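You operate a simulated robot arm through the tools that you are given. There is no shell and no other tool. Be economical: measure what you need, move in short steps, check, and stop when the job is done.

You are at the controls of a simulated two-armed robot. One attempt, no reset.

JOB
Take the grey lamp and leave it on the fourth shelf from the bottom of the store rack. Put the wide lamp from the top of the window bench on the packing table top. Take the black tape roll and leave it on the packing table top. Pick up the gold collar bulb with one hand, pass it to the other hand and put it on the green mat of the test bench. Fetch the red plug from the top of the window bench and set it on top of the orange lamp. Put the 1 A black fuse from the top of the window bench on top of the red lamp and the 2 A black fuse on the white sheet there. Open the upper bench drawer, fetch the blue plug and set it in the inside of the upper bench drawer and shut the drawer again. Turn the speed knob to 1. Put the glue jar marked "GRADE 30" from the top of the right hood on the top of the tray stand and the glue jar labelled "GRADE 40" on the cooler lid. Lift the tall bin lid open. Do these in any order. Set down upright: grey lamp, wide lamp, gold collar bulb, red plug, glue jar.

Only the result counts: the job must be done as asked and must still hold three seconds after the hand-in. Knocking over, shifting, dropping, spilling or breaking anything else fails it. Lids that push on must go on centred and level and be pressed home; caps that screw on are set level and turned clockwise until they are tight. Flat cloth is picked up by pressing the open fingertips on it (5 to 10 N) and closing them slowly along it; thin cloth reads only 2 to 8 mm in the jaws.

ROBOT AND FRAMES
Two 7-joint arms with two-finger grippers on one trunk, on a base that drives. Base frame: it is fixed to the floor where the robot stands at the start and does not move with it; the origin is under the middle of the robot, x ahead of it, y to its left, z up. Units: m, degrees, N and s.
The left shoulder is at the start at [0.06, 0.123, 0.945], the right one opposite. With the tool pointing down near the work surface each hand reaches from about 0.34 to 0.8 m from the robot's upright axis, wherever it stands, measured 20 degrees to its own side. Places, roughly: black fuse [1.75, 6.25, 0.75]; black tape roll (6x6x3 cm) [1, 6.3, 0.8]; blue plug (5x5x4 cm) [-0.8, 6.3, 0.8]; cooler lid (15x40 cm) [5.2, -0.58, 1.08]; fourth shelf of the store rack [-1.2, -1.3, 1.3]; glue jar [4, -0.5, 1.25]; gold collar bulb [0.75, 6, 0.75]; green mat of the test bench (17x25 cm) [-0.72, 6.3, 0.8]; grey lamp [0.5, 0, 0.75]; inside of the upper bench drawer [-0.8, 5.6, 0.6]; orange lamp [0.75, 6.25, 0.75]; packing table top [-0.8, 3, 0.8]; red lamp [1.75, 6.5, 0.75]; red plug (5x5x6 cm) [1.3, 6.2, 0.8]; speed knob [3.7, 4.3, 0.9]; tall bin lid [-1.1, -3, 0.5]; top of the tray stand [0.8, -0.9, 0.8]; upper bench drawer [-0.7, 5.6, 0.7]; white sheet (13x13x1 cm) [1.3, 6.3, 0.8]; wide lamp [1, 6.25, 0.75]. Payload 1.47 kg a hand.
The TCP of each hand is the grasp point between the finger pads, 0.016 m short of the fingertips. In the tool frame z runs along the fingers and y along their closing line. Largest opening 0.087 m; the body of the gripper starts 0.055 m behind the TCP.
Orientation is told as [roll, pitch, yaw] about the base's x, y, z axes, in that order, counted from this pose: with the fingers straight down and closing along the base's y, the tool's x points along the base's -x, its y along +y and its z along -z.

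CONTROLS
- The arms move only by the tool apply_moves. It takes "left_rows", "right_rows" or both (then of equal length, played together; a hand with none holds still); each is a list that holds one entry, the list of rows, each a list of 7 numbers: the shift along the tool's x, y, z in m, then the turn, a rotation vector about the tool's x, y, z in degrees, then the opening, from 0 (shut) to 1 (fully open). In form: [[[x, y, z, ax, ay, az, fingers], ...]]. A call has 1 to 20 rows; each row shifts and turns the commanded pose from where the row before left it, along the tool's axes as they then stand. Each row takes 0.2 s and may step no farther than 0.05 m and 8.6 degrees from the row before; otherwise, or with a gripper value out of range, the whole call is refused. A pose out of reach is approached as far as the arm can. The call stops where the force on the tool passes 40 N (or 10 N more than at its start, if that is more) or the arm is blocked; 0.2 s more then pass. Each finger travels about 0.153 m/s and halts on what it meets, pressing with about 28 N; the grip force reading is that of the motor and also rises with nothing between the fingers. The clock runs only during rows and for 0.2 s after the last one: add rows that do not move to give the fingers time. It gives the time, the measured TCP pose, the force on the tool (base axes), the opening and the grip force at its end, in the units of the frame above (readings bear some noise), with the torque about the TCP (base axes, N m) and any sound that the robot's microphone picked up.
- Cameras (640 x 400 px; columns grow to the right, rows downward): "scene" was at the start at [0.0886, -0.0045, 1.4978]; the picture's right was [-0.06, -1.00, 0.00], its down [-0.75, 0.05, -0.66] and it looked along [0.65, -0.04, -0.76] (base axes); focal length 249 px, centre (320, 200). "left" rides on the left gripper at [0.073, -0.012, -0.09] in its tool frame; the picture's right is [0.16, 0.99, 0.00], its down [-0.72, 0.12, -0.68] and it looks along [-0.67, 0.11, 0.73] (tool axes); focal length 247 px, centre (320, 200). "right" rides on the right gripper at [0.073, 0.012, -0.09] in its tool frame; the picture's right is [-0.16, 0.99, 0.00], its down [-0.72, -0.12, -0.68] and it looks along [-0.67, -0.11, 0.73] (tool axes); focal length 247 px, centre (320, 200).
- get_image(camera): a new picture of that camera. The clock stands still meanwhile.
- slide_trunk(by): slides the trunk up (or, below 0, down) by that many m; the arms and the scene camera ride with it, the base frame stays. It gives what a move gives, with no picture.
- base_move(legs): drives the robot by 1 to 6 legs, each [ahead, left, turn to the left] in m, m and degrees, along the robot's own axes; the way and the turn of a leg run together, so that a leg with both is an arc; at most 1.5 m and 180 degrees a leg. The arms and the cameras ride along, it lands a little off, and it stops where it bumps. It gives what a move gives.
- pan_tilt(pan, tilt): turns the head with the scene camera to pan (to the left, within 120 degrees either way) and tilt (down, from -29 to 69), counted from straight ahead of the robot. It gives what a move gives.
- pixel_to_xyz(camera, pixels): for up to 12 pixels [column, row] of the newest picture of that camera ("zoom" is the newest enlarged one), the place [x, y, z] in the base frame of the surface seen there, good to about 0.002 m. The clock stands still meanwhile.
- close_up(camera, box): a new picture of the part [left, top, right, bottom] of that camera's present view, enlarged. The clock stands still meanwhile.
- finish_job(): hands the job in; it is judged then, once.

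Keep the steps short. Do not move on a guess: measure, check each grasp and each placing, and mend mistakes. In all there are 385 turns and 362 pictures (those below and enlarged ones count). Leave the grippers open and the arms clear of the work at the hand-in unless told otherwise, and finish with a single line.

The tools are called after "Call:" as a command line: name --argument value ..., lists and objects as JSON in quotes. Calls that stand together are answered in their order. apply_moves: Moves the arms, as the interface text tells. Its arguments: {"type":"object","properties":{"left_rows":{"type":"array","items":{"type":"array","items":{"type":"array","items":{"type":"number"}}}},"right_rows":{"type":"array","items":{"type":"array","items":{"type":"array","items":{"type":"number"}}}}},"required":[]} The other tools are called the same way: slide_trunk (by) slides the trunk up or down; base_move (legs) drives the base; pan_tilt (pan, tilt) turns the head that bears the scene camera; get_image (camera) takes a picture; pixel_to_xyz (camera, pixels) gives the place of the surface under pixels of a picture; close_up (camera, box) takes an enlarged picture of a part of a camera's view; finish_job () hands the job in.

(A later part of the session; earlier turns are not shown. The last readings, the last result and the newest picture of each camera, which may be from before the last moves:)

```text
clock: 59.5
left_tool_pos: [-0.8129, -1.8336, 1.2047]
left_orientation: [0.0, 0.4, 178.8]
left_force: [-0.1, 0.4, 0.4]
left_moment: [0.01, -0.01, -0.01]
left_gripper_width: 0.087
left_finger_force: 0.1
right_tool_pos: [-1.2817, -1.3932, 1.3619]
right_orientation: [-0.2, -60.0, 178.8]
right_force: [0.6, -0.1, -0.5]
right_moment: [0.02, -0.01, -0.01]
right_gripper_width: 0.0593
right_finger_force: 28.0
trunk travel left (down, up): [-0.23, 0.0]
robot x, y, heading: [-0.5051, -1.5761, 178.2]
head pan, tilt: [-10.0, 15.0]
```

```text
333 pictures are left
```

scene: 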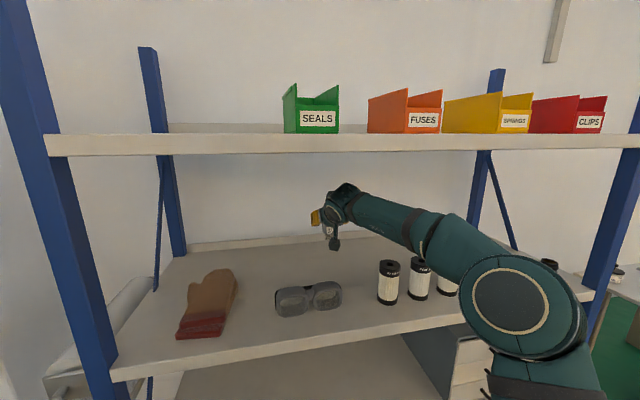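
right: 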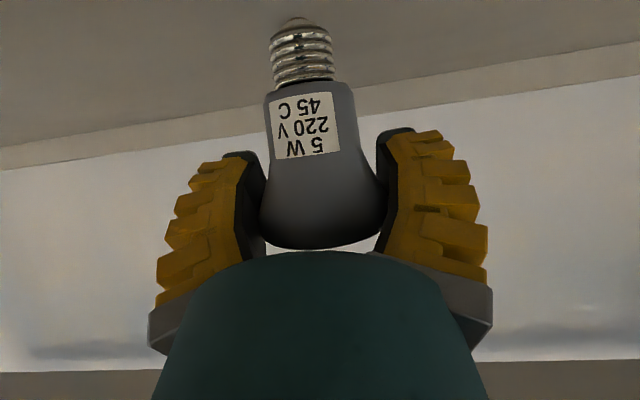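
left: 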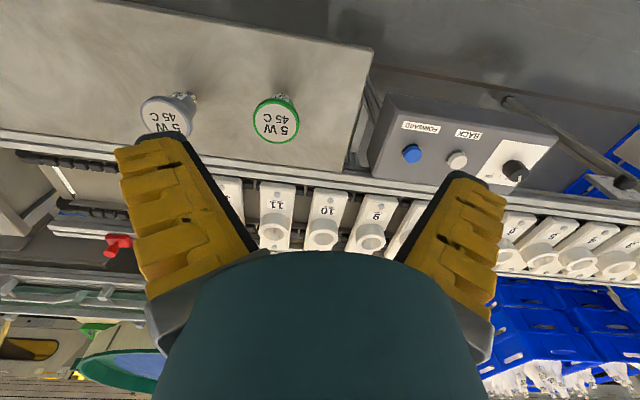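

Call:
apply_moves --right_rows '[[[0.0013, 0, 0.00075, 0, 0, 0, 0], [0.0013, 0, 0.00075, 0, 0, 0, 0], [0, 0, 0, 0, 0, 0, 0]]]'

Call:
apply_moves --right_rows '[[[0.0013, 0, 0.00075, 0, 0, 0, 0], [0, 0, 0, 0, 0, 0, 0]]]'

```text
clock: 60.3
left_tool_pos: [-0.8129, -1.8344, 1.2057]
left_orientation: [0.0, 0.5, 178.7]
left_force: [-0.2, 0.3, -0.4]
left_moment: [0.02, 0.02, 0.01]
left_gripper_width: 0.0869
left_finger_force: 0.0
right_tool_pos: [-1.2812, -1.392, 1.358]
right_orientation: [-0.1, -60.0, 178.8]
right_force: [-0.2, 0.4, 0.0]
right_moment: [-0.01, -0.02, 0.01]
right_gripper_width: 0.0598
right_finger_force: 27.9
trunk travel left (down, up): [-0.23, 0.0]
robot x, y, heading: [-0.5083, -1.5784, 178.5]
head pan, tilt: [-10.0, 15.0]
```

```text
clock: 60.9
left_tool_pos: [-0.8125, -1.8347, 1.2052]
left_orientation: [0.0, 0.4, 178.8]
left_force: [0.0, 0.4, -0.6]
left_moment: [-0.01, 0.0, 0.01]
left_gripper_width: 0.0869
left_finger_force: 0.0
right_tool_pos: [-1.2814, -1.3937, 1.3567]
right_orientation: [-0.2, -60.1, 178.8]
right_force: [-0.7, -0.4, 4.4]
right_moment: [0.04, 0.06, 0.0]
right_gripper_width: 0.0598
right_finger_force: 28.0
trunk travel left (down, up): [-0.23, 0.0]
robot x, y, heading: [-0.5101, -1.5776, 178.4]
head pan, tilt: [-10.0, 15.0]
```

There's contact at z 1.357 (4.4 N). I'll open slowly.

Call:
apply_moves --right_rows '[[[0, 0, 0, 0, 0, 0, 0.7], [0, 0, 0, 0, 0, 0, 0.75], [0, 0, 0, 0, 0, 0, 0.85], [0, 0, 0, 0, 0, 0, 1], [0, 0, 0, 0, 0, 0, 1]]]'

Call:
get_image --camera "right"

```text
clock: 62.1
left_tool_pos: [-0.8135, -1.834, 1.2048]
left_orientation: [0.1, 0.5, 178.9]
left_force: [0.2, 0.2, -0.2]
left_moment: [0.01, 0.0, -0.03]
left_gripper_width: 0.0872
left_finger_force: 0.0
right_tool_pos: [-1.2818, -1.3932, 1.3555]
right_orientation: [-0.2, -60.0, 178.8]
right_force: [-0.2, -0.2, -0.1]
right_moment: [0.0, 0.02, 0.0]
right_gripper_width: 0.0868
right_finger_force: 0.0
trunk travel left (down, up): [-0.23, 0.0]
robot x, y, heading: [-0.5083, -1.5755, 178.5]
head pan, tilt: [-10.0, 15.0]
```

```text
332 pictures are left
```

right: 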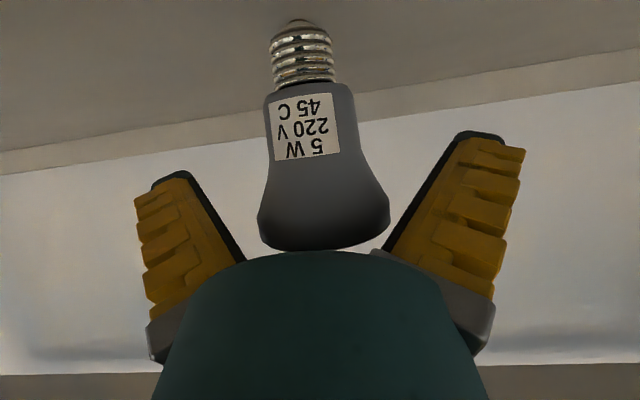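

The lamp stands free. I'll retreat by going slightly back, then up, then out over the goggles.

Call:
apply_moves --right_rows '[[[0, 0, -0.02, 0, 0, 0, 1], [-0.0346, 0, -0.02, 0, 0, 0, 1], [-0.0346, 0, -0.02, 0, 0, 0, 1], [0.0177, 0, -0.0306, 0, 0, 0, 1], [0.0177, 0, -0.0306, 0, 0, 0, 1], [0.0177, 0, -0.0306, 0, 0, 0, 1], [0.0177, 0, -0.0306, 0, 0, 0, 1], [0.0177, 0, -0.0306, 0, 0, 0, 1], [0.0177, 0, -0.0306, 0, 0, 0, 1], [0.0177, 0, -0.0306, 0, 0, 0, 1]]]'

Call:
close_up --camera "scene" --box '[240, 180, 480, 330]'

```text
clock: 64.3
left_tool_pos: [-0.8128, -1.834, 1.2051]
left_orientation: [-0.1, 0.4, 178.8]
left_force: [0.6, 0.0, -1.0]
left_moment: [-0.01, 0.05, 0.0]
left_gripper_width: 0.087
left_finger_force: 0.0
right_tool_pos: [-1.0134, -1.4006, 1.4486]
right_orientation: [-0.2, -60.1, 178.8]
right_force: [0.9, 0.5, 0.6]
right_moment: [-0.04, 0.01, 0.03]
right_gripper_width: 0.0868
right_finger_force: 0.1
trunk travel left (down, up): [-0.23, 0.0]
robot x, y, heading: [-0.507, -1.5797, 178.3]
head pan, tilt: [-10.0, 15.0]
```

```text
2.67 times, centred on (360, 255) of scene
```

zoom: 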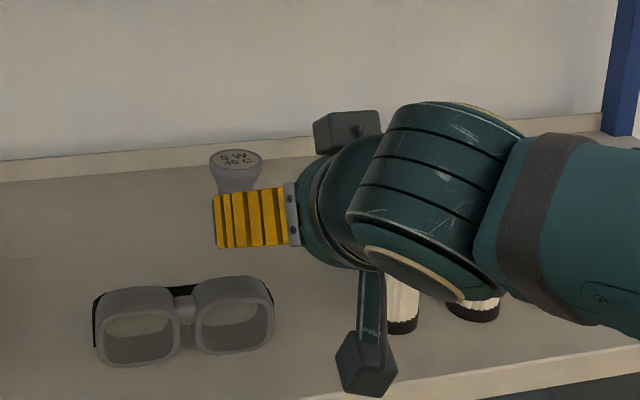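

The lamp stands. I'll back off and look toward the tall bin at (-1.1, -3).

Call:
base_move --legs '[[-0.4, 0, 0]]'

Call:
pan_tilt --pan 55 --tilt 30

Call:
get_image --camera "scene"

```text
clock: 66.8
left_tool_pos: [-0.4127, -1.8476, 1.2048]
left_orientation: [0.0, 0.4, 179.2]
left_force: [0.4, 0.3, 0.1]
left_moment: [0.02, -0.01, 0.05]
left_gripper_width: 0.0868
left_finger_force: 0.1
right_tool_pos: [-0.6186, -1.4138, 1.4481]
right_orientation: [-0.2, -60.0, 179.2]
right_force: [-0.6, -0.5, 0.3]
right_moment: [0.01, 0.04, -0.03]
right_gripper_width: 0.0869
right_finger_force: 0.2
trunk travel left (down, up): [-0.23, 0.0]
robot x, y, heading: [-0.1106, -1.5807, 178.9]
head pan, tilt: [-10.0, 15.0]
```

```text
clock: 68.2
left_tool_pos: [-0.4126, -1.8477, 1.2045]
left_orientation: [0.0, 0.4, 179.3]
left_force: [0.6, 0.1, 0.1]
left_moment: [-0.04, 0.02, 0.0]
left_gripper_width: 0.0869
left_finger_force: 0.1
right_tool_pos: [-0.6188, -1.4138, 1.448]
right_orientation: [-0.1, -59.9, 179.3]
right_force: [0.0, 0.7, -0.7]
right_moment: [-0.01, 0.0, 0.02]
right_gripper_width: 0.0871
right_finger_force: 0.0
trunk travel left (down, up): [-0.23, 0.0]
robot x, y, heading: [-0.1094, -1.5875, 178.9]
head pan, tilt: [55.0, 30.0]
```

```text
330 pictures are left
```

scene: 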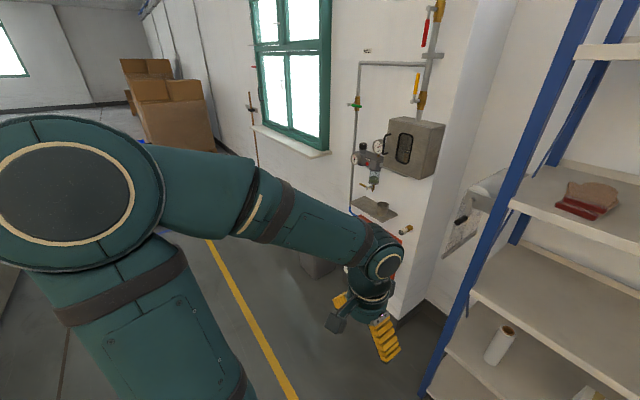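

I'll sidestep left along the aisle to reach the bin.

Call:
base_move --legs '[[0, 0.6, 0], [0, 0.6, 0]]'

Call:
pan_tilt --pan 5 --tilt 40

Call:
get_image --camera "scene"

```text
clock: 79.0
left_tool_pos: [-0.4387, -3.0095, 1.2044]
left_orientation: [0.0, 0.4, 178.9]
left_force: [-0.4, 0.2, -0.3]
left_moment: [-0.02, -0.02, -0.04]
left_gripper_width: 0.0869
left_finger_force: 0.1
right_tool_pos: [-0.6428, -2.5749, 1.4486]
right_orientation: [-0.2, -60.0, 178.9]
right_force: [0.0, 0.3, 0.3]
right_moment: [0.0, 0.0, 0.01]
right_gripper_width: 0.0871
right_finger_force: 0.2
trunk travel left (down, up): [-0.23, 0.0]
robot x, y, heading: [-0.1334, -2.7537, 178.2]
head pan, tilt: [55.0, 30.0]
```

```text
clock: 80.1
left_tool_pos: [-0.4399, -3.0104, 1.2043]
left_orientation: [0.0, 0.4, 178.9]
left_force: [0.2, -0.4, -0.5]
left_moment: [0.0, -0.02, -0.02]
left_gripper_width: 0.0869
left_finger_force: 0.0
right_tool_pos: [-0.6418, -2.5757, 1.4491]
right_orientation: [-0.2, -59.9, 178.8]
right_force: [0.2, 0.8, -0.3]
right_moment: [0.02, 0.02, -0.01]
right_gripper_width: 0.0869
right_finger_force: 0.0
trunk travel left (down, up): [-0.23, 0.0]
robot x, y, heading: [-0.1352, -2.7556, 178.5]
head pan, tilt: [5.0, 40.0]
```

```text
329 pictures are left
```

scene: 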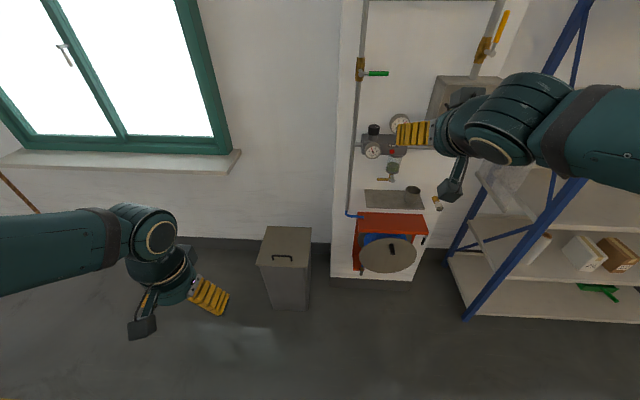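

The tall bin is at (285,260), with a handle on its lid. I'll look closer and measure.

Call:
close_up --camera "scene" --box '[240, 215, 336, 275]'

Call:
pixel_to_xyz --camera "scene" --pixels '[[262, 266], [308, 266], [267, 228], [310, 228], [283, 256], [273, 258], [292, 259], [285, 245]]'

```text
6.67 times, centred on (288, 245) of scene
```

zoom: 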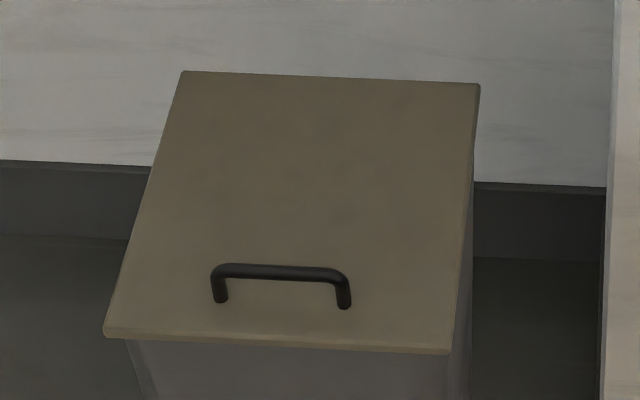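

```text
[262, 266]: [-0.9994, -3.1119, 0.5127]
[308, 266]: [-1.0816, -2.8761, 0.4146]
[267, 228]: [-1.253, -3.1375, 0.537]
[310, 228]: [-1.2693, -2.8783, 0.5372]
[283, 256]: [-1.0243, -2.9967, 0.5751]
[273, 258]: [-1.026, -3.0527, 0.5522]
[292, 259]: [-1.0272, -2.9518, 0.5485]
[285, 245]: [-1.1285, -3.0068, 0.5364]
```

Call:
pixel_to_xyz --camera "zoom" --pixels '[[280, 267], [280, 272], [280, 278], [220, 295], [345, 302], [280, 335], [280, 347], [110, 330], [448, 350], [330, 78], [280, 300]]'

Call:
slide_trunk --by -0.23

```text
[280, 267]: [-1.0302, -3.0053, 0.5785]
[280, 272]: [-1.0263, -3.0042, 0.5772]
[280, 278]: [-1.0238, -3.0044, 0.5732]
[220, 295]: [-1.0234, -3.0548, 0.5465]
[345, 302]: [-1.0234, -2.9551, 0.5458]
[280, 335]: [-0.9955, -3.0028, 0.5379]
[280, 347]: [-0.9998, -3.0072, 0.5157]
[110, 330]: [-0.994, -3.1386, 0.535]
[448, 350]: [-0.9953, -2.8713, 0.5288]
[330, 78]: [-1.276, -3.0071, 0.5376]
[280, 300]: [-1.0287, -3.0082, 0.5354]
```

```text
clock: 82.6
left_tool_pos: [-0.4389, -3.0104, 0.9746]
left_orientation: [0.0, 0.4, 178.9]
left_force: [-0.4, -0.1, 0.1]
left_moment: [-0.01, 0.0, 0.04]
left_gripper_width: 0.0871
left_finger_force: 0.1
right_tool_pos: [-0.6419, -2.5754, 1.2182]
right_orientation: [-0.2, -60.0, 178.8]
right_force: [-0.1, -0.1, 0.4]
right_moment: [-0.01, 0.02, -0.03]
right_gripper_width: 0.0871
right_finger_force: 0.0
trunk travel left (down, up): [0.0, 0.23]
robot x, y, heading: [-0.1349, -2.7518, 178.5]
head pan, tilt: [5.0, 40.0]
```

The bar is at x ≈ -1.029, y ≈ -3.005, z ≈ 0.574, 32 mm above the lid. I plan to grip the bar with the left hand, fingers forward and closing vertically, and raise the lid partway. The right hand will then push it open from under the front edge. First I'll drive closer.

Call:
base_move --legs '[[0.24, 0, 1.0]]'

Call:
apply_moves --left_rows '[[[-0.03, 0, 0, 0, 0, 0, 0.5], [-0.03, 0, 0, 0, 0, 0, 0.5], [-0.03, 0, 0, 0, 0, 0, 0.5], [-0.03, 0, 0, 0, 0, 0, 0.5], [-0.03, 0, 0, 0, 0, 0, 0.5], [-0.03, 0, 0, 0, 0, 0, 0.5], [0, 0, 0, 0, -8.2, 0, 0.5], [0, 0, 0, 0, -8.2, 0, 0.5], [0, 0, 0, 0, -8.2, 0, 0.5], [0, 0, 0, 0, -8.2, 0, 0.5], [0, 0, 0, 0, -8.2, 0, 0.5], [0, 0, 0, 0, -8.2, 0, 0.5], [0, 0, 0, 0, -8.2, 0, 0.5], [0, 0, 0, 0, -8.2, 0, 0.5], [0, 0, 0, 0, -8.2, 0, 0.5], [0, 0, 0, 0, -8.2, 0, 0.5], [0, 0, 0, 0, -8.2, 0, 0.5]]]'

```text
clock: 84.4
left_tool_pos: [-0.6845, -3.0081, 0.9747]
left_orientation: [-0.1, 0.5, 179.5]
left_force: [0.5, 1.0, -0.5]
left_moment: [-0.01, -0.01, 0.0]
left_gripper_width: 0.087
left_finger_force: 0.1
right_tool_pos: [-0.8933, -2.5769, 1.2167]
right_orientation: [-0.2, -60.0, 179.5]
right_force: [0.0, 0.2, -0.6]
right_moment: [0.02, -0.03, -0.02]
right_gripper_width: 0.087
right_finger_force: 0.0
trunk travel left (down, up): [0.0, 0.23]
robot x, y, heading: [-0.3859, -2.7457, 179.3]
head pan, tilt: [5.0, 40.0]
```

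```text
clock: 88.0
left_tool_pos: [-0.8864, -3.0209, 0.9788]
left_orientation: [17.2, -75.5, 163.3]
left_force: [0.4, -0.7, 0.2]
left_moment: [0.0, -0.02, 0.01]
left_gripper_width: 0.049
left_finger_force: 4.5
left hand out of reach, approached as far as the arm can: row 12, 13, 14, 15, 16, 17
right_tool_pos: [-0.8896, -2.5767, 1.2203]
right_orientation: [-0.4, -60.1, 179.6]
right_force: [0.8, 0.3, 0.5]
right_moment: [0.0, 0.01, 0.01]
right_gripper_width: 0.0871
right_finger_force: 0.0
trunk travel left (down, up): [0.0, 0.23]
robot x, y, heading: [-0.3836, -2.7506, 179.1]
head pan, tilt: [5.0, 40.0]
```

The wrist is cramped again, so I'll back the base 0.12 m and extend the hand forward.

Call:
base_move --legs '[[-0.12, 0, 0]]'

Call:
apply_moves --left_rows '[[[0, 0, 0.04, 0, 0, 0, 0.5], [0, 0, 0.04, 0, 0, 0, 0.5], [0, 0, 0.04, 0, 0, 0, 0.5], [0, 0, 0.03, 0, 0, 0, 0.5], [0, 0, 0, 0, 0, 0, 0.5]]]'

```text
clock: 89.2
left_tool_pos: [-0.7665, -3.0191, 0.9739]
left_orientation: [4.3, -75.9, 175.7]
left_force: [1.2, -0.6, 0.4]
left_moment: [0.02, -0.03, -0.01]
left_gripper_width: 0.049
left_finger_force: 4.3
right_tool_pos: [-0.7664, -2.5787, 1.219]
right_orientation: [-0.2, -60.0, 179.4]
right_force: [0.6, 0.3, -0.7]
right_moment: [0.0, -0.02, -0.02]
right_gripper_width: 0.087
right_finger_force: 0.1
trunk travel left (down, up): [0.0, 0.23]
robot x, y, heading: [-0.2569, -2.7536, 178.7]
head pan, tilt: [5.0, 40.0]
```

```text
clock: 90.4
left_tool_pos: [-0.9119, -3.0191, 0.9364]
left_orientation: [4.3, -76.0, 175.6]
left_force: [-0.2, -0.1, 0.5]
left_moment: [-0.01, 0.03, -0.01]
left_gripper_width: 0.049
left_finger_force: 4.0
right_tool_pos: [-0.768, -2.5767, 1.2196]
right_orientation: [-0.2, -60.0, 179.3]
right_force: [0.3, 0.5, -0.1]
right_moment: [0.0, 0.03, -0.03]
right_gripper_width: 0.0869
right_finger_force: 0.0
trunk travel left (down, up): [0.0, 0.23]
robot x, y, heading: [-0.2572, -2.7467, 178.7]
head pan, tilt: [5.0, 40.0]
```

Now I'll roll the hand 90° about the finger axis.

Call:
apply_moves --left_rows '[[[0, 0, 0, 0, 0, 8.2, 0.5], [0, 0, 0, 0, 0, 8.2, 0.5], [0, 0, 0, 0, 0, 8.2, 0.5], [0, 0, 0, 0, 0, 8.2, 0.5], [0, 0, 0, 0, 0, 8.2, 0.5], [0, 0, 0, 0, 0, 8.2, 0.5], [0, 0, 0, 0, 0, 8.2, 0.5], [0, 0, 0, 0, 0, 8.2, 0.5], [0, 0, 0, 0, 0, 8.2, 0.5], [0, 0, 0, 0, 0, 8.2, 0.5], [0, 0, 0, 0, 0, 8, 0.5]]]'

Call:
get_image --camera "scene"

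```text
clock: 92.8
left_tool_pos: [-0.912, -3.018, 0.9368]
left_orientation: [76.0, 1.2, 89.8]
left_force: [-1.0, -0.6, -0.1]
left_moment: [-0.02, 0.01, 0.0]
left_gripper_width: 0.0492
left_finger_force: 3.7
right_tool_pos: [-0.768, -2.577, 1.2179]
right_orientation: [-0.2, -60.0, 179.4]
right_force: [0.0, -0.5, -0.4]
right_moment: [-0.02, -0.01, 0.0]
right_gripper_width: 0.0873
right_finger_force: 0.0
trunk travel left (down, up): [0.0, 0.23]
robot x, y, heading: [-0.2577, -2.7489, 178.9]
head pan, tilt: [5.0, 40.0]
```

```text
327 pictures are left
```

scene: 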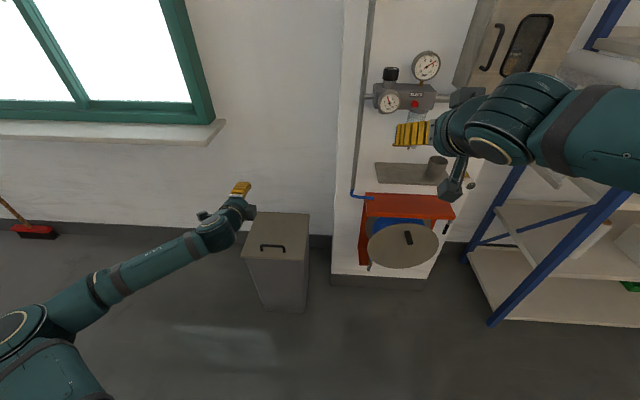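

The posture works. I'll level the fingers and lower the hand to the bar height just in front of the lid.

Call:
apply_moves --left_rows '[[[0, 0, 0, -7, 0, 0, 0.45], [0, 0, 0, -7, 0, 0, 0.45], [-0.0015, -0.04, 0, 0, 0, 0, 0.45], [-0.0015, -0.04, 0, 0, 0, 0, 0.45], [-0.0015, -0.04, 0, 0, 0, 0, 0.45], [-0.0015, -0.04, 0, 0, 0, 0, 0.45], [-0.0015, -0.04, 0, 0, 0, 0, 0.45], [-0.0015, -0.04, 0, 0, 0, 0, 0.45], [-0.0015, -0.04, 0, 0, 0, 0, 0.45], [-0.0015, -0.04, 0, 0, 0, 0, 0.45], [0, -0.036, 0, 0, 0, 0, 0.45], [0, 0, 0, 0, 0, 0, 0.45]]]'

Call:
get_image --camera "scene"

Call:
get_image --camera "left"

```text
clock: 95.4
left_tool_pos: [-0.9069, -3.1545, 0.6846]
left_orientation: [86.0, 0.8, 86.8]
left_force: [0.2, -0.5, 0.0]
left_moment: [-0.01, -0.03, 0.03]
left_gripper_width: 0.0447
left_finger_force: 3.9
left hand out of reach, approached as far as the arm can: row 1, 2, 3, 4, 5, 6, 7, 8, 9, 10, 11
right_tool_pos: [-0.7684, -2.5783, 1.2181]
right_orientation: [-0.3, -60.0, 179.4]
right_force: [-0.5, 0.5, 0.4]
right_moment: [0.02, 0.01, 0.02]
right_gripper_width: 0.0871
right_finger_force: 0.0
trunk travel left (down, up): [0.0, 0.23]
robot x, y, heading: [-0.2586, -2.7496, 179.1]
head pan, tilt: [5.0, 40.0]
```

```text
326 pictures are left
```

scene: 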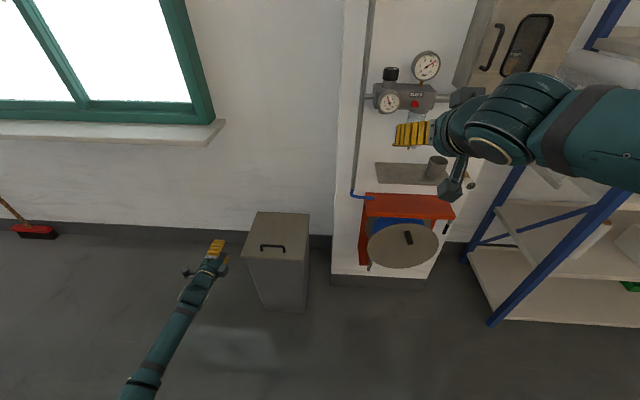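

```text
325 pictures are left
```

left: 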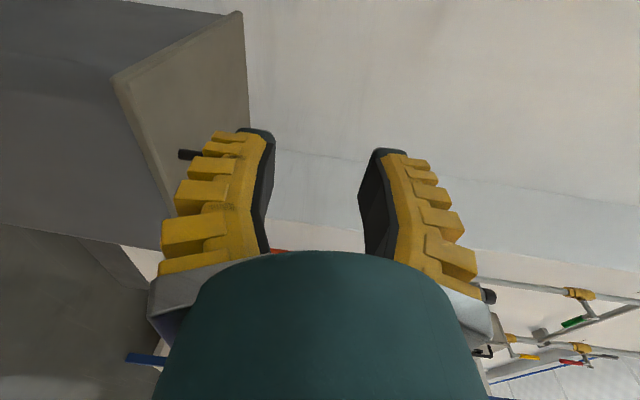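

The arm can't hold level fingers this low. On reflection, fingers straight down and closing along x will also work: with the bar loosely captured, the lid can swing up and past vertical with no clash. I'll turn the left hand back to pointing down, which leaves the closing line along x.

Call:
apply_moves --left_rows '[[[0, 0.03, 0, 0, 0, 0, 0.45], [0, 0.03, 0, 0, 0, 0, 0.45], [0, 0.03, 0, 0, 0, 0, 0.45], [0, 0, 0, 8.2, 0, 0, 0.45], [0, 0, 0, 8.2, 0, 0, 0.45], [0, 0, 0, 8.2, 0, 0, 0.45], [0, 0, 0, 8.2, 0, 0, 0.45], [0, 0, 0, 8.2, 0, 0, 0.45], [0, 0, 0, 8.2, 0, 0, 0.45], [0, 0, 0, 8.2, 0, 0, 0.45], [0, 0, 0, 8.2, 0, 0, 0.45], [0, 0, 0, 8.2, 0, 0, 0.45], [0, 0, 0, 8.2, 0, 0, 0.45], [0, 0, 0, 8.2, 0, 0, 0.45]]]'

Call:
get_image --camera "scene"

```text
clock: 98.4
left_tool_pos: [-0.911, -3.1505, 0.7737]
left_orientation: [-4.3, 0.9, 87.4]
left_force: [0.2, -0.7, 0.4]
left_moment: [-0.01, -0.01, 0.01]
left_gripper_width: 0.0449
left_finger_force: 4.0
right_tool_pos: [-0.7693, -2.5766, 1.2177]
right_orientation: [-0.3, -60.0, 179.3]
right_force: [-0.3, -0.2, 0.0]
right_moment: [-0.01, 0.0, -0.01]
right_gripper_width: 0.087
right_finger_force: 0.1
trunk travel left (down, up): [0.0, 0.23]
robot x, y, heading: [-0.2601, -2.7487, 179.0]
head pan, tilt: [5.0, 40.0]
```

```text
324 pictures are left
```

scene: 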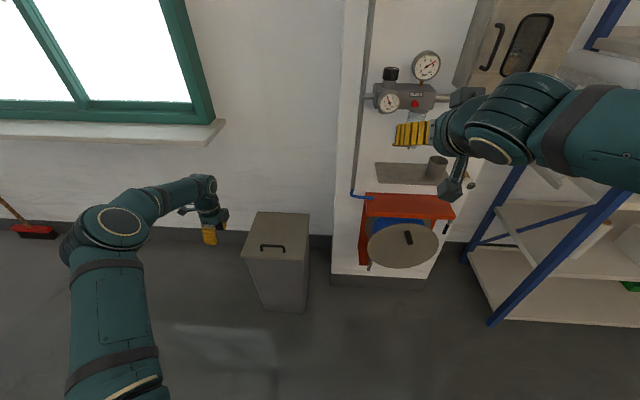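

The left hand is ready. Before driving on I need to check how far the wall fittings stick out near the right hand.

Call:
pixel_to_xyz --camera "scene" --pixels '[[388, 105], [425, 66], [400, 170], [436, 170], [410, 240], [405, 205], [345, 250], [275, 247], [240, 100], [470, 60]]'

```text
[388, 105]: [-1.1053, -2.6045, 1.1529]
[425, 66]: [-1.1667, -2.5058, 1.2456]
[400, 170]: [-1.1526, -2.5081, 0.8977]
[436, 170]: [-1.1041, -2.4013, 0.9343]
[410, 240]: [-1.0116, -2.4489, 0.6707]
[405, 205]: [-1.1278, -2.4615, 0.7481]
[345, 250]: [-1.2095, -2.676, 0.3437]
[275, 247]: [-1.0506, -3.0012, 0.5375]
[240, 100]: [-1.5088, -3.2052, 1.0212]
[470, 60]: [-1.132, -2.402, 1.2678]
```

Call:
apply_moves --right_rows '[[[0, 0, 0, 0, 7.5, 0, 1], [0, 0, 0, 0, 7.5, 0, 1], [0, 0, 0, 0, 7.5, 0, 1], [0, 0, 0, 0, 7.5, 0, 1], [0, 0, 0, 0, 7.5, 0, 1], [0, 0, 0, 0, 7.5, 0, 1], [0, 0, 0, 0, 7.5, 0, 1], [0, 0, 0, 0, 7.5, 0, 1], [0.04, 0, 0.02, 0, 0, 0, 1], [0.04, 0, 0.02, 0, 0, 0, 1], [0.04, 0, 0.02, 0, 0, 0, 1]]]'

Call:
base_move --legs '[[0.25, 0, 0]]'

Call:
get_image --camera "scene"

```text
clock: 100.8
left_tool_pos: [-0.9089, -3.152, 0.7741]
left_orientation: [-4.1, 0.9, 87.5]
left_force: [0.5, 0.1, 0.4]
left_moment: [0.01, -0.03, 0.03]
left_gripper_width: 0.045
left_finger_force: 4.0
right_tool_pos: [-0.6464, -2.5763, 1.1534]
right_orientation: [-0.1, -0.1, 179.2]
right_force: [0.0, -0.5, -0.1]
right_moment: [-0.02, 0.04, 0.0]
right_gripper_width: 0.087
right_finger_force: 0.1
trunk travel left (down, up): [0.0, 0.23]
robot x, y, heading: [-0.2593, -2.7507, 178.8]
head pan, tilt: [5.0, 40.0]
```

```text
clock: 102.7
left_tool_pos: [-1.1597, -3.1438, 0.7738]
left_orientation: [-4.0, 0.9, 87.3]
left_force: [-0.2, -0.2, -0.9]
left_moment: [-0.01, 0.02, 0.03]
left_gripper_width: 0.0449
left_finger_force: 4.4
right_tool_pos: [-0.8946, -2.5701, 1.1534]
right_orientation: [-0.1, 0.0, 178.9]
right_force: [0.2, 0.3, -0.2]
right_moment: [-0.01, -0.04, -0.01]
right_gripper_width: 0.0872
right_finger_force: 0.0
trunk travel left (down, up): [0.0, 0.23]
robot x, y, heading: [-0.5051, -2.7427, 178.8]
head pan, tilt: [5.0, 40.0]
```

```text
323 pictures are left
```

scene: 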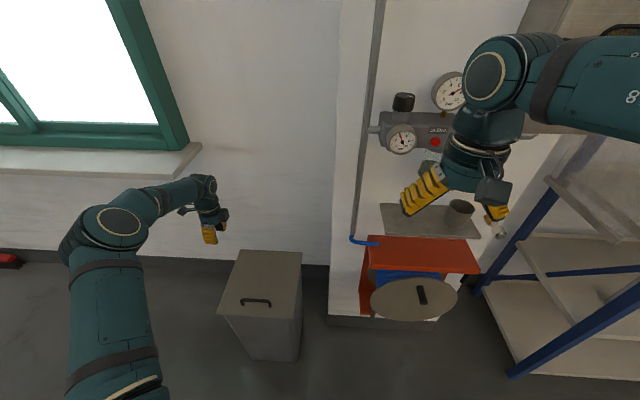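

I'll level the hand, move it above the handle bar and come down partway to check.

Call:
apply_moves --left_rows '[[[0, 0, 0, -4.1, 0, 0, 0.45], [-0.0363, -0.031, 0, 0, 0, 0, 0.45], [-0.0363, -0.031, 0, 0, 0, 0, 0.45], [-0.0363, -0.031, 0, 0, 0, 0, 0.45], [-0.0363, -0.031, 0, 0, 0, 0, 0.45], [0, 0, 0.05, 0, 0, 0, 0.45], [0, 0, 0.05, 0, 0, 0, 0.45], [0, 0, 0.04, 0, 0, 0, 0.45], [0, 0, 0, 0, 0, 0, 0.45]]]'

Call:
get_image --camera "left"

Call:
close_up --camera "scene" --box '[190, 220, 350, 320]'

```text
clock: 104.7
left_tool_pos: [-1.0258, -3.0045, 0.628]
left_orientation: [0.1, 1.0, 87.2]
left_force: [0.0, 0.1, -0.2]
left_moment: [0.01, -0.01, 0.02]
left_gripper_width: 0.0449
left_finger_force: 5.1
right_tool_pos: [-0.8935, -2.569, 1.1537]
right_orientation: [-0.2, 0.0, 178.9]
right_force: [-0.4, -1.0, 0.7]
right_moment: [-0.01, 0.0, -0.01]
right_gripper_width: 0.0869
right_finger_force: 0.0
trunk travel left (down, up): [0.0, 0.23]
robot x, y, heading: [-0.5069, -2.7417, 178.7]
head pan, tilt: [5.0, 40.0]
```

```text
322 pictures are left
```

left: 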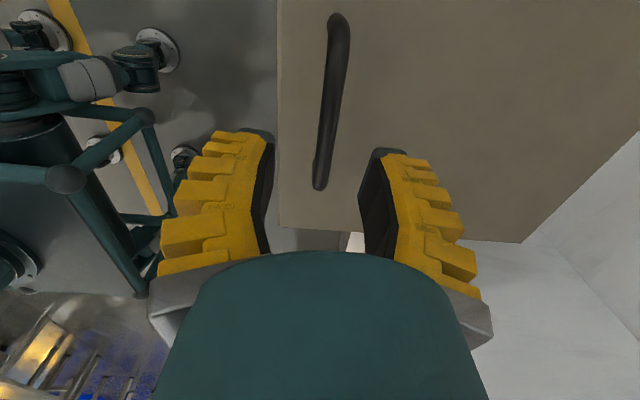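

```text
4.00 times, centred on (270, 270) of scene
```

zoom: 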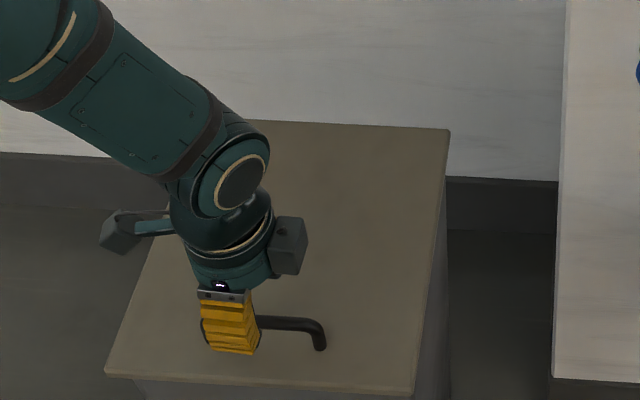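

Call:
apply_moves --left_rows '[[[0, 0, 0.02, 0, 0, 0, 0.45], [0, 0, 0.02, 0, 0, 0, 0.45], [0, 0, 0.012, 0, 0, 0, 0.45], [0, 0, 0, 0, 0, 0, 0.45]]]'

Call:
get_image --camera "left"

Call:
close_up --camera "scene" --box '[190, 220, 350, 320]'

```text
clock: 105.7
left_tool_pos: [-1.0309, -3.0071, 0.5809]
left_orientation: [0.1, 1.0, 87.2]
left_force: [0.2, 0.5, 0.6]
left_moment: [0.0, -0.02, 0.02]
left_gripper_width: 0.0447
left_finger_force: 4.2
right_tool_pos: [-0.8927, -2.5681, 1.1536]
right_orientation: [-0.1, -0.1, 178.9]
right_force: [0.2, -0.1, 0.4]
right_moment: [0.02, 0.01, 0.01]
right_gripper_width: 0.0871
right_finger_force: 0.1
trunk travel left (down, up): [0.0, 0.23]
robot x, y, heading: [-0.5016, -2.7427, 178.7]
head pan, tilt: [5.0, 40.0]
```

```text
320 pictures are left
```

left: 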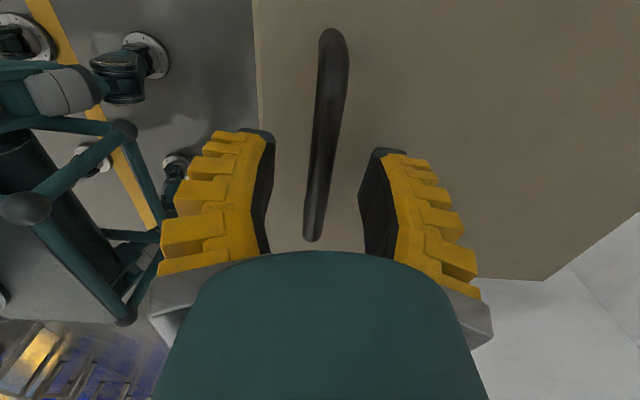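

```text
4.00 times, centred on (270, 270) of scene
```

zoom: 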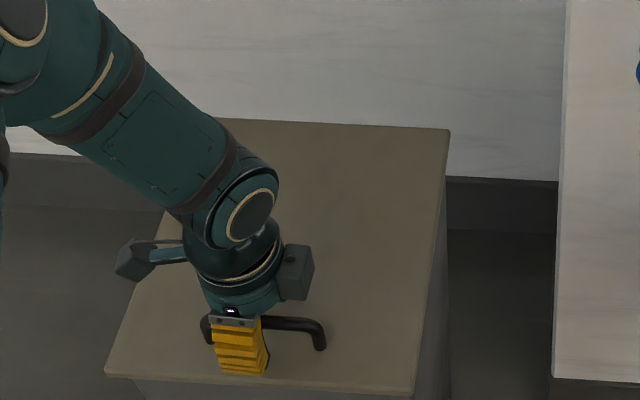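

The bar sits between the pads. I'll lower 6 mm, close loosely around it and swing up along the hinge arc to about 40°.

Call:
apply_moves --left_rows '[[[0, 0, 0.005, 0, 0, 0, 0.3], [0, 0, 0, 0, 0, 0, 0.17], [0, 0, 0, 0, 0, 0, 0.17], [0.0004, 0.008, -0.0344, 0, 0, 0, 0.17], [0.0006, 0.0127, -0.033, 0, 0, 0, 0.17], [0.0008, 0.0172, -0.0308, 0, 0, 0, 0.17], [0, 0, 0, 0, 0, 0, 0.17]]]'

Call:
get_image --camera "scene"

```text
clock: 107.2
left_tool_pos: [-1.0672, -3.0069, 0.6732]
left_orientation: [0.1, 1.0, 87.2]
left_force: [-0.4, 0.2, 0.2]
left_moment: [0.01, 0.02, 0.0]
left_gripper_width: 0.0216
left_finger_force: 4.8
right_tool_pos: [-0.8933, -2.5695, 1.1535]
right_orientation: [-0.1, 0.0, 178.9]
right_force: [1.6, 0.2, 0.0]
right_moment: [0.0, -0.03, 0.04]
right_gripper_width: 0.087
right_finger_force: 0.0
trunk travel left (down, up): [0.0, 0.23]
robot x, y, heading: [-0.5049, -2.7419, 178.2]
head pan, tilt: [5.0, 40.0]
```

```text
318 pictures are left
```

scene: 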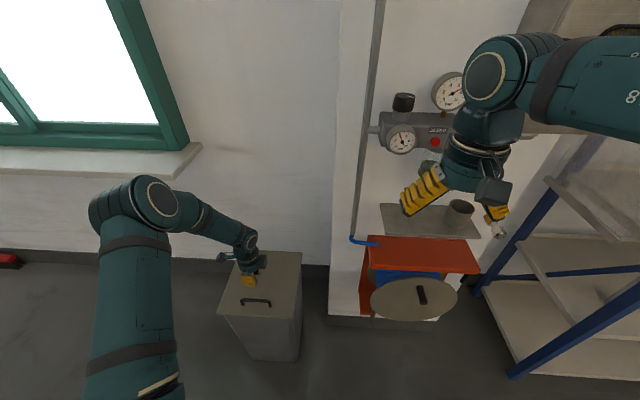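

The loose hold slid off, so I must grip firmly. I'll go back down with the fingers open and close fully.

Call:
apply_moves --left_rows '[[[0, 0, 0, 0, 0, 0, 0.45], [0, 0, 0, 0, 0, 0, 0.45], [-0.0008, -0.0172, 0.0308, 0, 0, 0, 0.45], [-0.0006, -0.0127, 0.033, 0, 0, 0, 0.45], [-0.0004, -0.008, 0.0344, 0, 0, 0, 0.45], [0, 0, 0, 0, 0, 0, 0.45], [0, 0, 0, 0, 0, 0, 0], [0, 0, 0, 0, 0, 0, 0], [0, 0, 0, 0, 0, 0, 0]]]'

Call:
get_image --camera "left"

```text
clock: 109.2
left_tool_pos: [-1.0291, -3.0085, 0.5748]
left_orientation: [0.4, 0.9, 87.2]
left_force: [-15.1, 0.7, -1.9]
left_moment: [-0.03, 0.03, 0.49]
left_gripper_width: 0.0065
left_finger_force: 29.9
right_tool_pos: [-0.8946, -2.5689, 1.1544]
right_orientation: [-0.2, 0.1, 178.9]
right_force: [-0.2, -0.6, -0.5]
right_moment: [0.01, 0.03, -0.01]
right_gripper_width: 0.0869
right_finger_force: 0.1
trunk travel left (down, up): [0.0, 0.23]
robot x, y, heading: [-0.5045, -2.7423, 178.5]
head pan, tilt: [5.0, 40.0]
```

```text
317 pictures are left
```

left: 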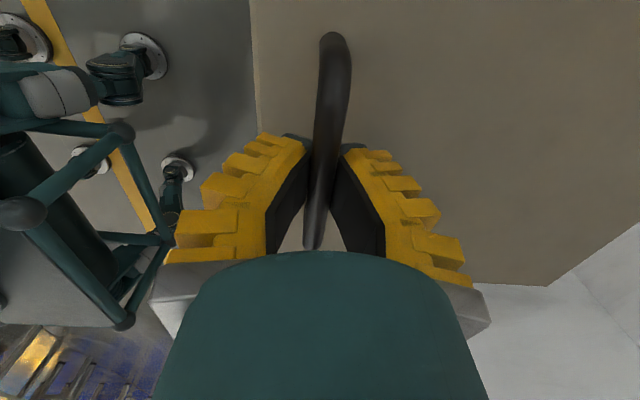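

It's gripped firmly. I'll swing up along the arc in steps.

Call:
apply_moves --left_rows '[[[0, 0.003, 0, 0, 0, 0, 0], [0.0004, 0.008, -0.0344, 0, 0, 0, 0], [0.0006, 0.0127, -0.033, 0, 0, 0, 0], [0.0008, 0.0172, -0.0308, 0, 0, 0, 0]]]'

Call:
close_up --camera "scene" --box '[190, 220, 350, 320]'

```text
clock: 110.2
left_tool_pos: [-1.0717, -3.0079, 0.6703]
left_orientation: [0.0, 0.9, 87.2]
left_force: [-10.9, -7.1, -8.5]
left_moment: [-0.37, -0.03, 0.42]
left_gripper_width: 0.0063
left_finger_force: 30.0
right_tool_pos: [-0.8955, -2.5687, 1.1541]
right_orientation: [0.0, -0.1, 178.9]
right_force: [-0.9, -0.6, 0.6]
right_moment: [0.0, -0.01, 0.0]
right_gripper_width: 0.0872
right_finger_force: 0.0
trunk travel left (down, up): [0.0, 0.23]
robot x, y, heading: [-0.5046, -2.7454, 178.7]
head pan, tilt: [5.0, 40.0]
```

```text
4.00 times, centred on (270, 270) of scene
```

zoom: 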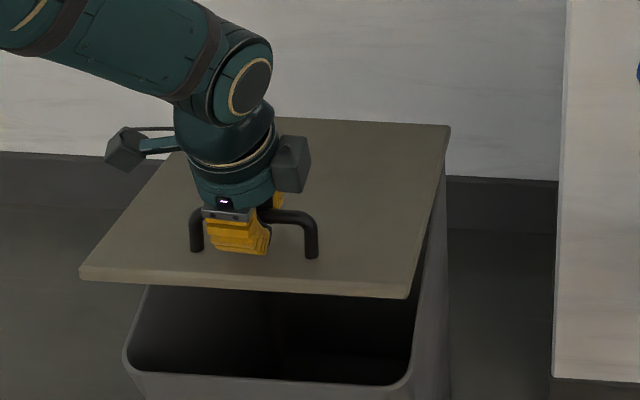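

The lid is rising. I'll continue.

Call:
apply_moves --left_rows '[[[0.001, 0.0243, -0.0282, 0, 0, 0, 0], [0.0012, 0.026, -0.0249, 0, 0, 0, 0], [0.0014, 0.0282, -0.0213, 0, 0, 0, 0]]]'

Call:
close_up --camera "scene" --box '[190, 180, 350, 280]'

```text
clock: 111.0
left_tool_pos: [-1.1475, -3.0064, 0.7443]
left_orientation: [-0.2, 0.9, 87.3]
left_force: [-11.2, -15.0, -20.9]
left_moment: [-0.3, -0.14, 0.47]
left_gripper_width: 0.006
left_finger_force: 29.9
right_tool_pos: [-0.8966, -2.5724, 1.1536]
right_orientation: [-0.2, 0.1, 179.0]
right_force: [0.4, 0.9, 0.2]
right_moment: [-0.03, -0.02, -0.03]
right_gripper_width: 0.0873
right_finger_force: 0.1
trunk travel left (down, up): [0.0, 0.23]
robot x, y, heading: [-0.5045, -2.743, 178.6]
head pan, tilt: [5.0, 40.0]
```

```text
4.00 times, centred on (270, 230) of scene
```

zoom: 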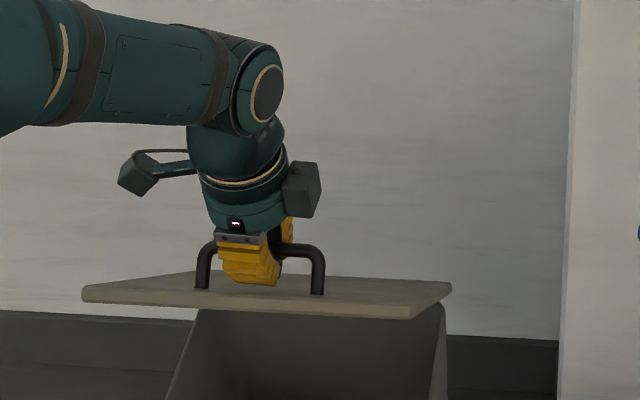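

Slight strain (-21 N in z, -15 N in y). I'll refit the hinge at about (-1.286, 0.527), ease those biases and go on.

Call:
apply_moves --left_rows '[[[0.004, 0.033, -0.013, 0, 0, 0, 0], [0.0016, 0.0337, -0.0122, 0, 0, 0, 0], [0.0016, 0.0351, -0.0075, 0, 0, 0, 0]]]'

Call:
close_up --camera "scene" --box '[190, 180, 350, 280]'

```text
clock: 111.8
left_tool_pos: [-1.2509, -3.0049, 0.7748]
left_orientation: [-0.1, 0.8, 87.1]
left_force: [-2.0, -4.4, -15.0]
left_moment: [-0.32, -0.07, 0.2]
left_gripper_width: 0.006
left_finger_force: 30.0
right_tool_pos: [-0.8962, -2.5687, 1.1528]
right_orientation: [-0.1, 0.0, 178.9]
right_force: [-0.4, 0.9, 0.3]
right_moment: [-0.01, 0.02, -0.01]
right_gripper_width: 0.0872
right_finger_force: 0.1
trunk travel left (down, up): [0.0, 0.23]
robot x, y, heading: [-0.5016, -2.7423, 178.6]
head pan, tilt: [5.0, 40.0]
```

```text
4.00 times, centred on (270, 230) of scene
```

zoom: 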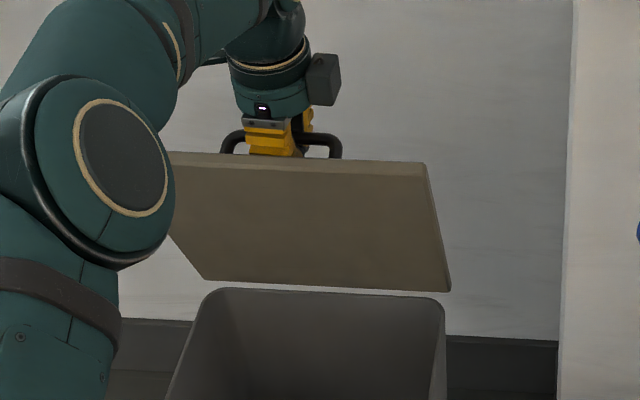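

Call:
apply_moves --left_rows '[[[0.0017, 0.0355, 0.0, 0, 0, 0, 0], [0.0017, 0.0355, 0.003, 0, 0, 0, 0], [0.0017, 0.035, 0.007, 0, 0, 0, 0]]]'

Call:
close_up --camera "scene" --box '[190, 180, 350, 280]'

```text
clock: 112.7
left_tool_pos: [-1.2683, -3.0067, 0.7766]
left_orientation: [0.0, 0.9, 87.1]
left_force: [-0.7, -8.1, -9.1]
left_moment: [0.17, -0.11, 0.21]
left_gripper_width: 0.0061
left_finger_force: 29.7
left hand out of reach, approached as far as the arm can: row 1, 2, 3
right_tool_pos: [-0.8946, -2.5705, 1.1527]
right_orientation: [-0.2, 0.1, 178.9]
right_force: [0.5, 0.0, -0.1]
right_moment: [0.01, 0.03, -0.02]
right_gripper_width: 0.0868
right_finger_force: 0.1
trunk travel left (down, up): [0.0, 0.23]
robot x, y, heading: [-0.502, -2.7439, 178.6]
head pan, tilt: [5.0, 40.0]
```

```text
4.00 times, centred on (270, 230) of scene
```

zoom: 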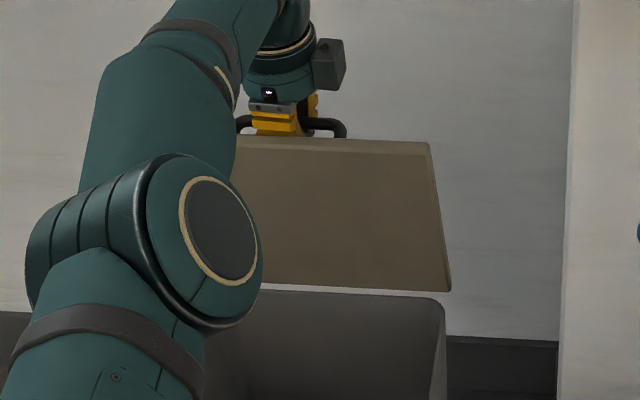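

At about 80° the arm is at full reach. I'll drive the base ahead slowly while holding the bar.

Call:
base_move --legs '[[0.05, 0, 0]]'

Call:
close_up --camera "scene" --box '[190, 180, 350, 280]'

```text
clock: 113.6
left_tool_pos: [-1.3199, -3.0064, 0.7783]
left_orientation: [0.0, 1.0, 87.3]
left_force: [7.1, -15.4, -3.0]
left_moment: [0.26, -1.79, 1.33]
left_gripper_width: 0.0059
left_finger_force: 30.1
right_tool_pos: [-0.9447, -2.5692, 1.153]
right_orientation: [-0.2, 0.1, 179.0]
right_force: [-0.5, -0.3, 0.8]
right_moment: [0.01, 0.01, 0.03]
right_gripper_width: 0.087
right_finger_force: 0.2
trunk travel left (down, up): [0.0, 0.23]
robot x, y, heading: [-0.5594, -2.7443, 178.5]
head pan, tilt: [5.0, 40.0]
```

```text
4.00 times, centred on (270, 230) of scene
```

zoom: 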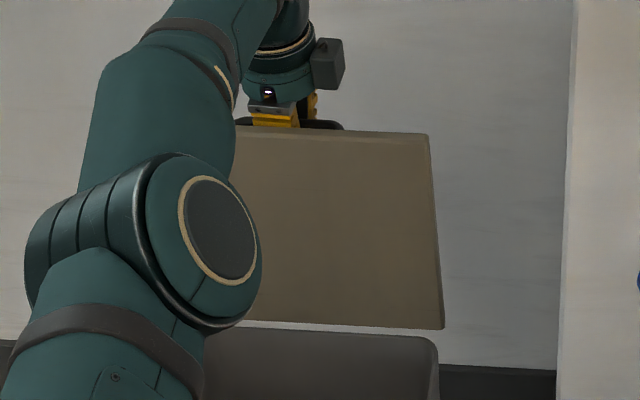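

Call:
base_move --legs '[[0.03, 0, 0]]'

Call:
close_up --camera "scene" --box '[190, 180, 350, 280]'

```text
clock: 114.4
left_tool_pos: [-1.3501, -3.0065, 0.7761]
left_orientation: [0.0, 1.0, 87.4]
left_force: [10.0, 1.5, -12.6]
left_moment: [0.8, -1.88, 1.45]
left_gripper_width: 0.0088
left_finger_force: 29.8
right_tool_pos: [-0.9769, -2.5677, 1.1527]
right_orientation: [-0.1, 0.0, 179.1]
right_force: [-0.3, -0.6, 0.7]
right_moment: [0.0, -0.02, -0.01]
right_gripper_width: 0.087
right_finger_force: 0.1
trunk travel left (down, up): [0.0, 0.23]
robot x, y, heading: [-0.5892, -2.7425, 178.7]
head pan, tilt: [5.0, 40.0]
```

```text
4.00 times, centred on (270, 230) of scene
```

zoom: 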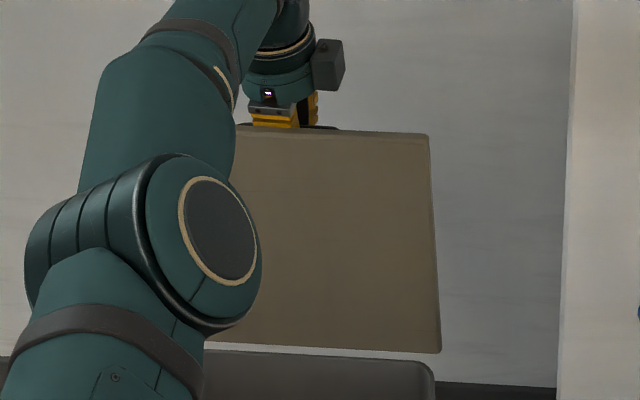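

Call:
apply_moves --left_rows '[[[0, 0, 0.005, 0, 0, 0, 0], [0, 0, 0.003, 0, 0, 0, 0]]]'

Call:
base_move --legs '[[0.025, 0, 0]]'

Call:
close_up --camera "scene" --box '[190, 180, 350, 280]'

```text
clock: 115.0
left_tool_pos: [-1.3475, -3.0066, 0.7756]
left_orientation: [0.3, 1.1, 87.6]
left_force: [4.3, 0.2, 37.3]
left_moment: [1.25, -3.68, 1.36]
left_gripper_width: 0.0101
left_finger_force: 30.4
right_tool_pos: [-0.9725, -2.5668, 1.1554]
right_orientation: [-0.1, -0.2, 178.9]
right_force: [0.2, 0.0, -0.4]
right_moment: [-0.02, 0.0, -0.02]
right_gripper_width: 0.0869
right_finger_force: 0.2
trunk travel left (down, up): [0.0, 0.23]
robot x, y, heading: [-0.5852, -2.7451, 178.8]
head pan, tilt: [5.0, 40.0]
```

```text
clock: 115.9
left_tool_pos: [-1.3678, -3.0066, 0.7727]
left_orientation: [-1.0, 0.9, 87.7]
left_force: [13.0, 2.9, 11.5]
left_moment: [0.57, -2.91, 1.67]
left_gripper_width: 0.0182
left_finger_force: 30.2
right_tool_pos: [-0.9973, -2.5683, 1.1535]
right_orientation: [-0.1, -0.1, 179.1]
right_force: [-0.5, 0.1, 0.4]
right_moment: [0.02, -0.03, -0.02]
right_gripper_width: 0.0871
right_finger_force: 0.0
trunk travel left (down, up): [0.0, 0.23]
robot x, y, heading: [-0.6078, -2.7404, 179.0]
head pan, tilt: [5.0, 40.0]
stopped in leg 1: the force on the tool passed its limit at 57 N (the readings are from after the stop); the commanded pose is now the measured one
```

```text
4.00 times, centred on (270, 230) of scene
```

zoom: 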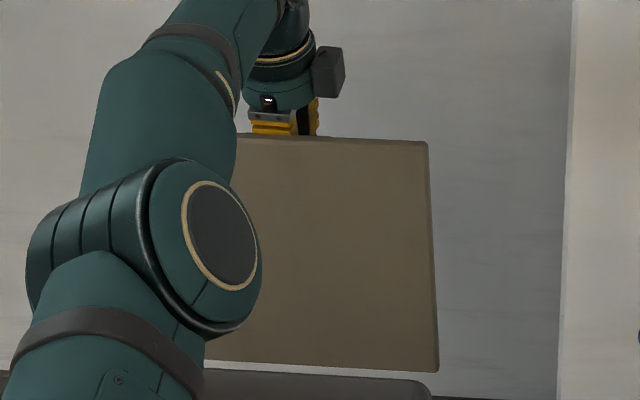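

The lid is past vertical (about 98°) and the fingers are wedging. I'll loosen the grip slightly and withdraw straight up.

Call:
apply_moves --left_rows '[[[0, 0, 0, 0, 0, 0, 0.3], [0, 0, 0, 0, 0, 0, 0.3], [0, 0, -0.02, 0, 0, 0, 0.3], [0, 0, -0.03, 0, 0, 0, 0.3], [0, 0, -0.03, 0, 0, 0, 0.3], [0, 0, 0, 0, 0, 0, 0.3]]]'

Call:
get_image --camera "scene"

```text
clock: 117.3
left_tool_pos: [-1.3687, -3.0066, 0.8514]
left_orientation: [-0.9, 1.0, 87.5]
left_force: [0.3, -0.1, 0.3]
left_moment: [0.01, -0.02, 0.01]
left_gripper_width: 0.0322
left_finger_force: 4.5
left hand out of reach, approached as far as the arm can: row 4
right_tool_pos: [-0.9995, -2.5668, 1.1529]
right_orientation: [0.0, 0.1, 179.1]
right_force: [-0.1, -0.7, 0.7]
right_moment: [0.0, -0.01, -0.01]
right_gripper_width: 0.0868
right_finger_force: 0.0
trunk travel left (down, up): [0.0, 0.23]
robot x, y, heading: [-0.6128, -2.741, 178.5]
head pan, tilt: [5.0, 40.0]
```

```text
309 pictures are left
```

scene: 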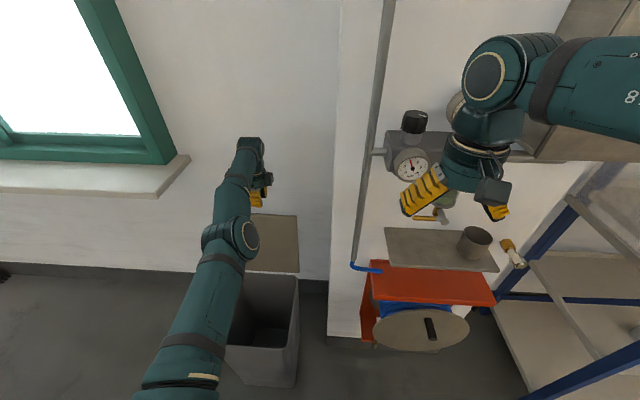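

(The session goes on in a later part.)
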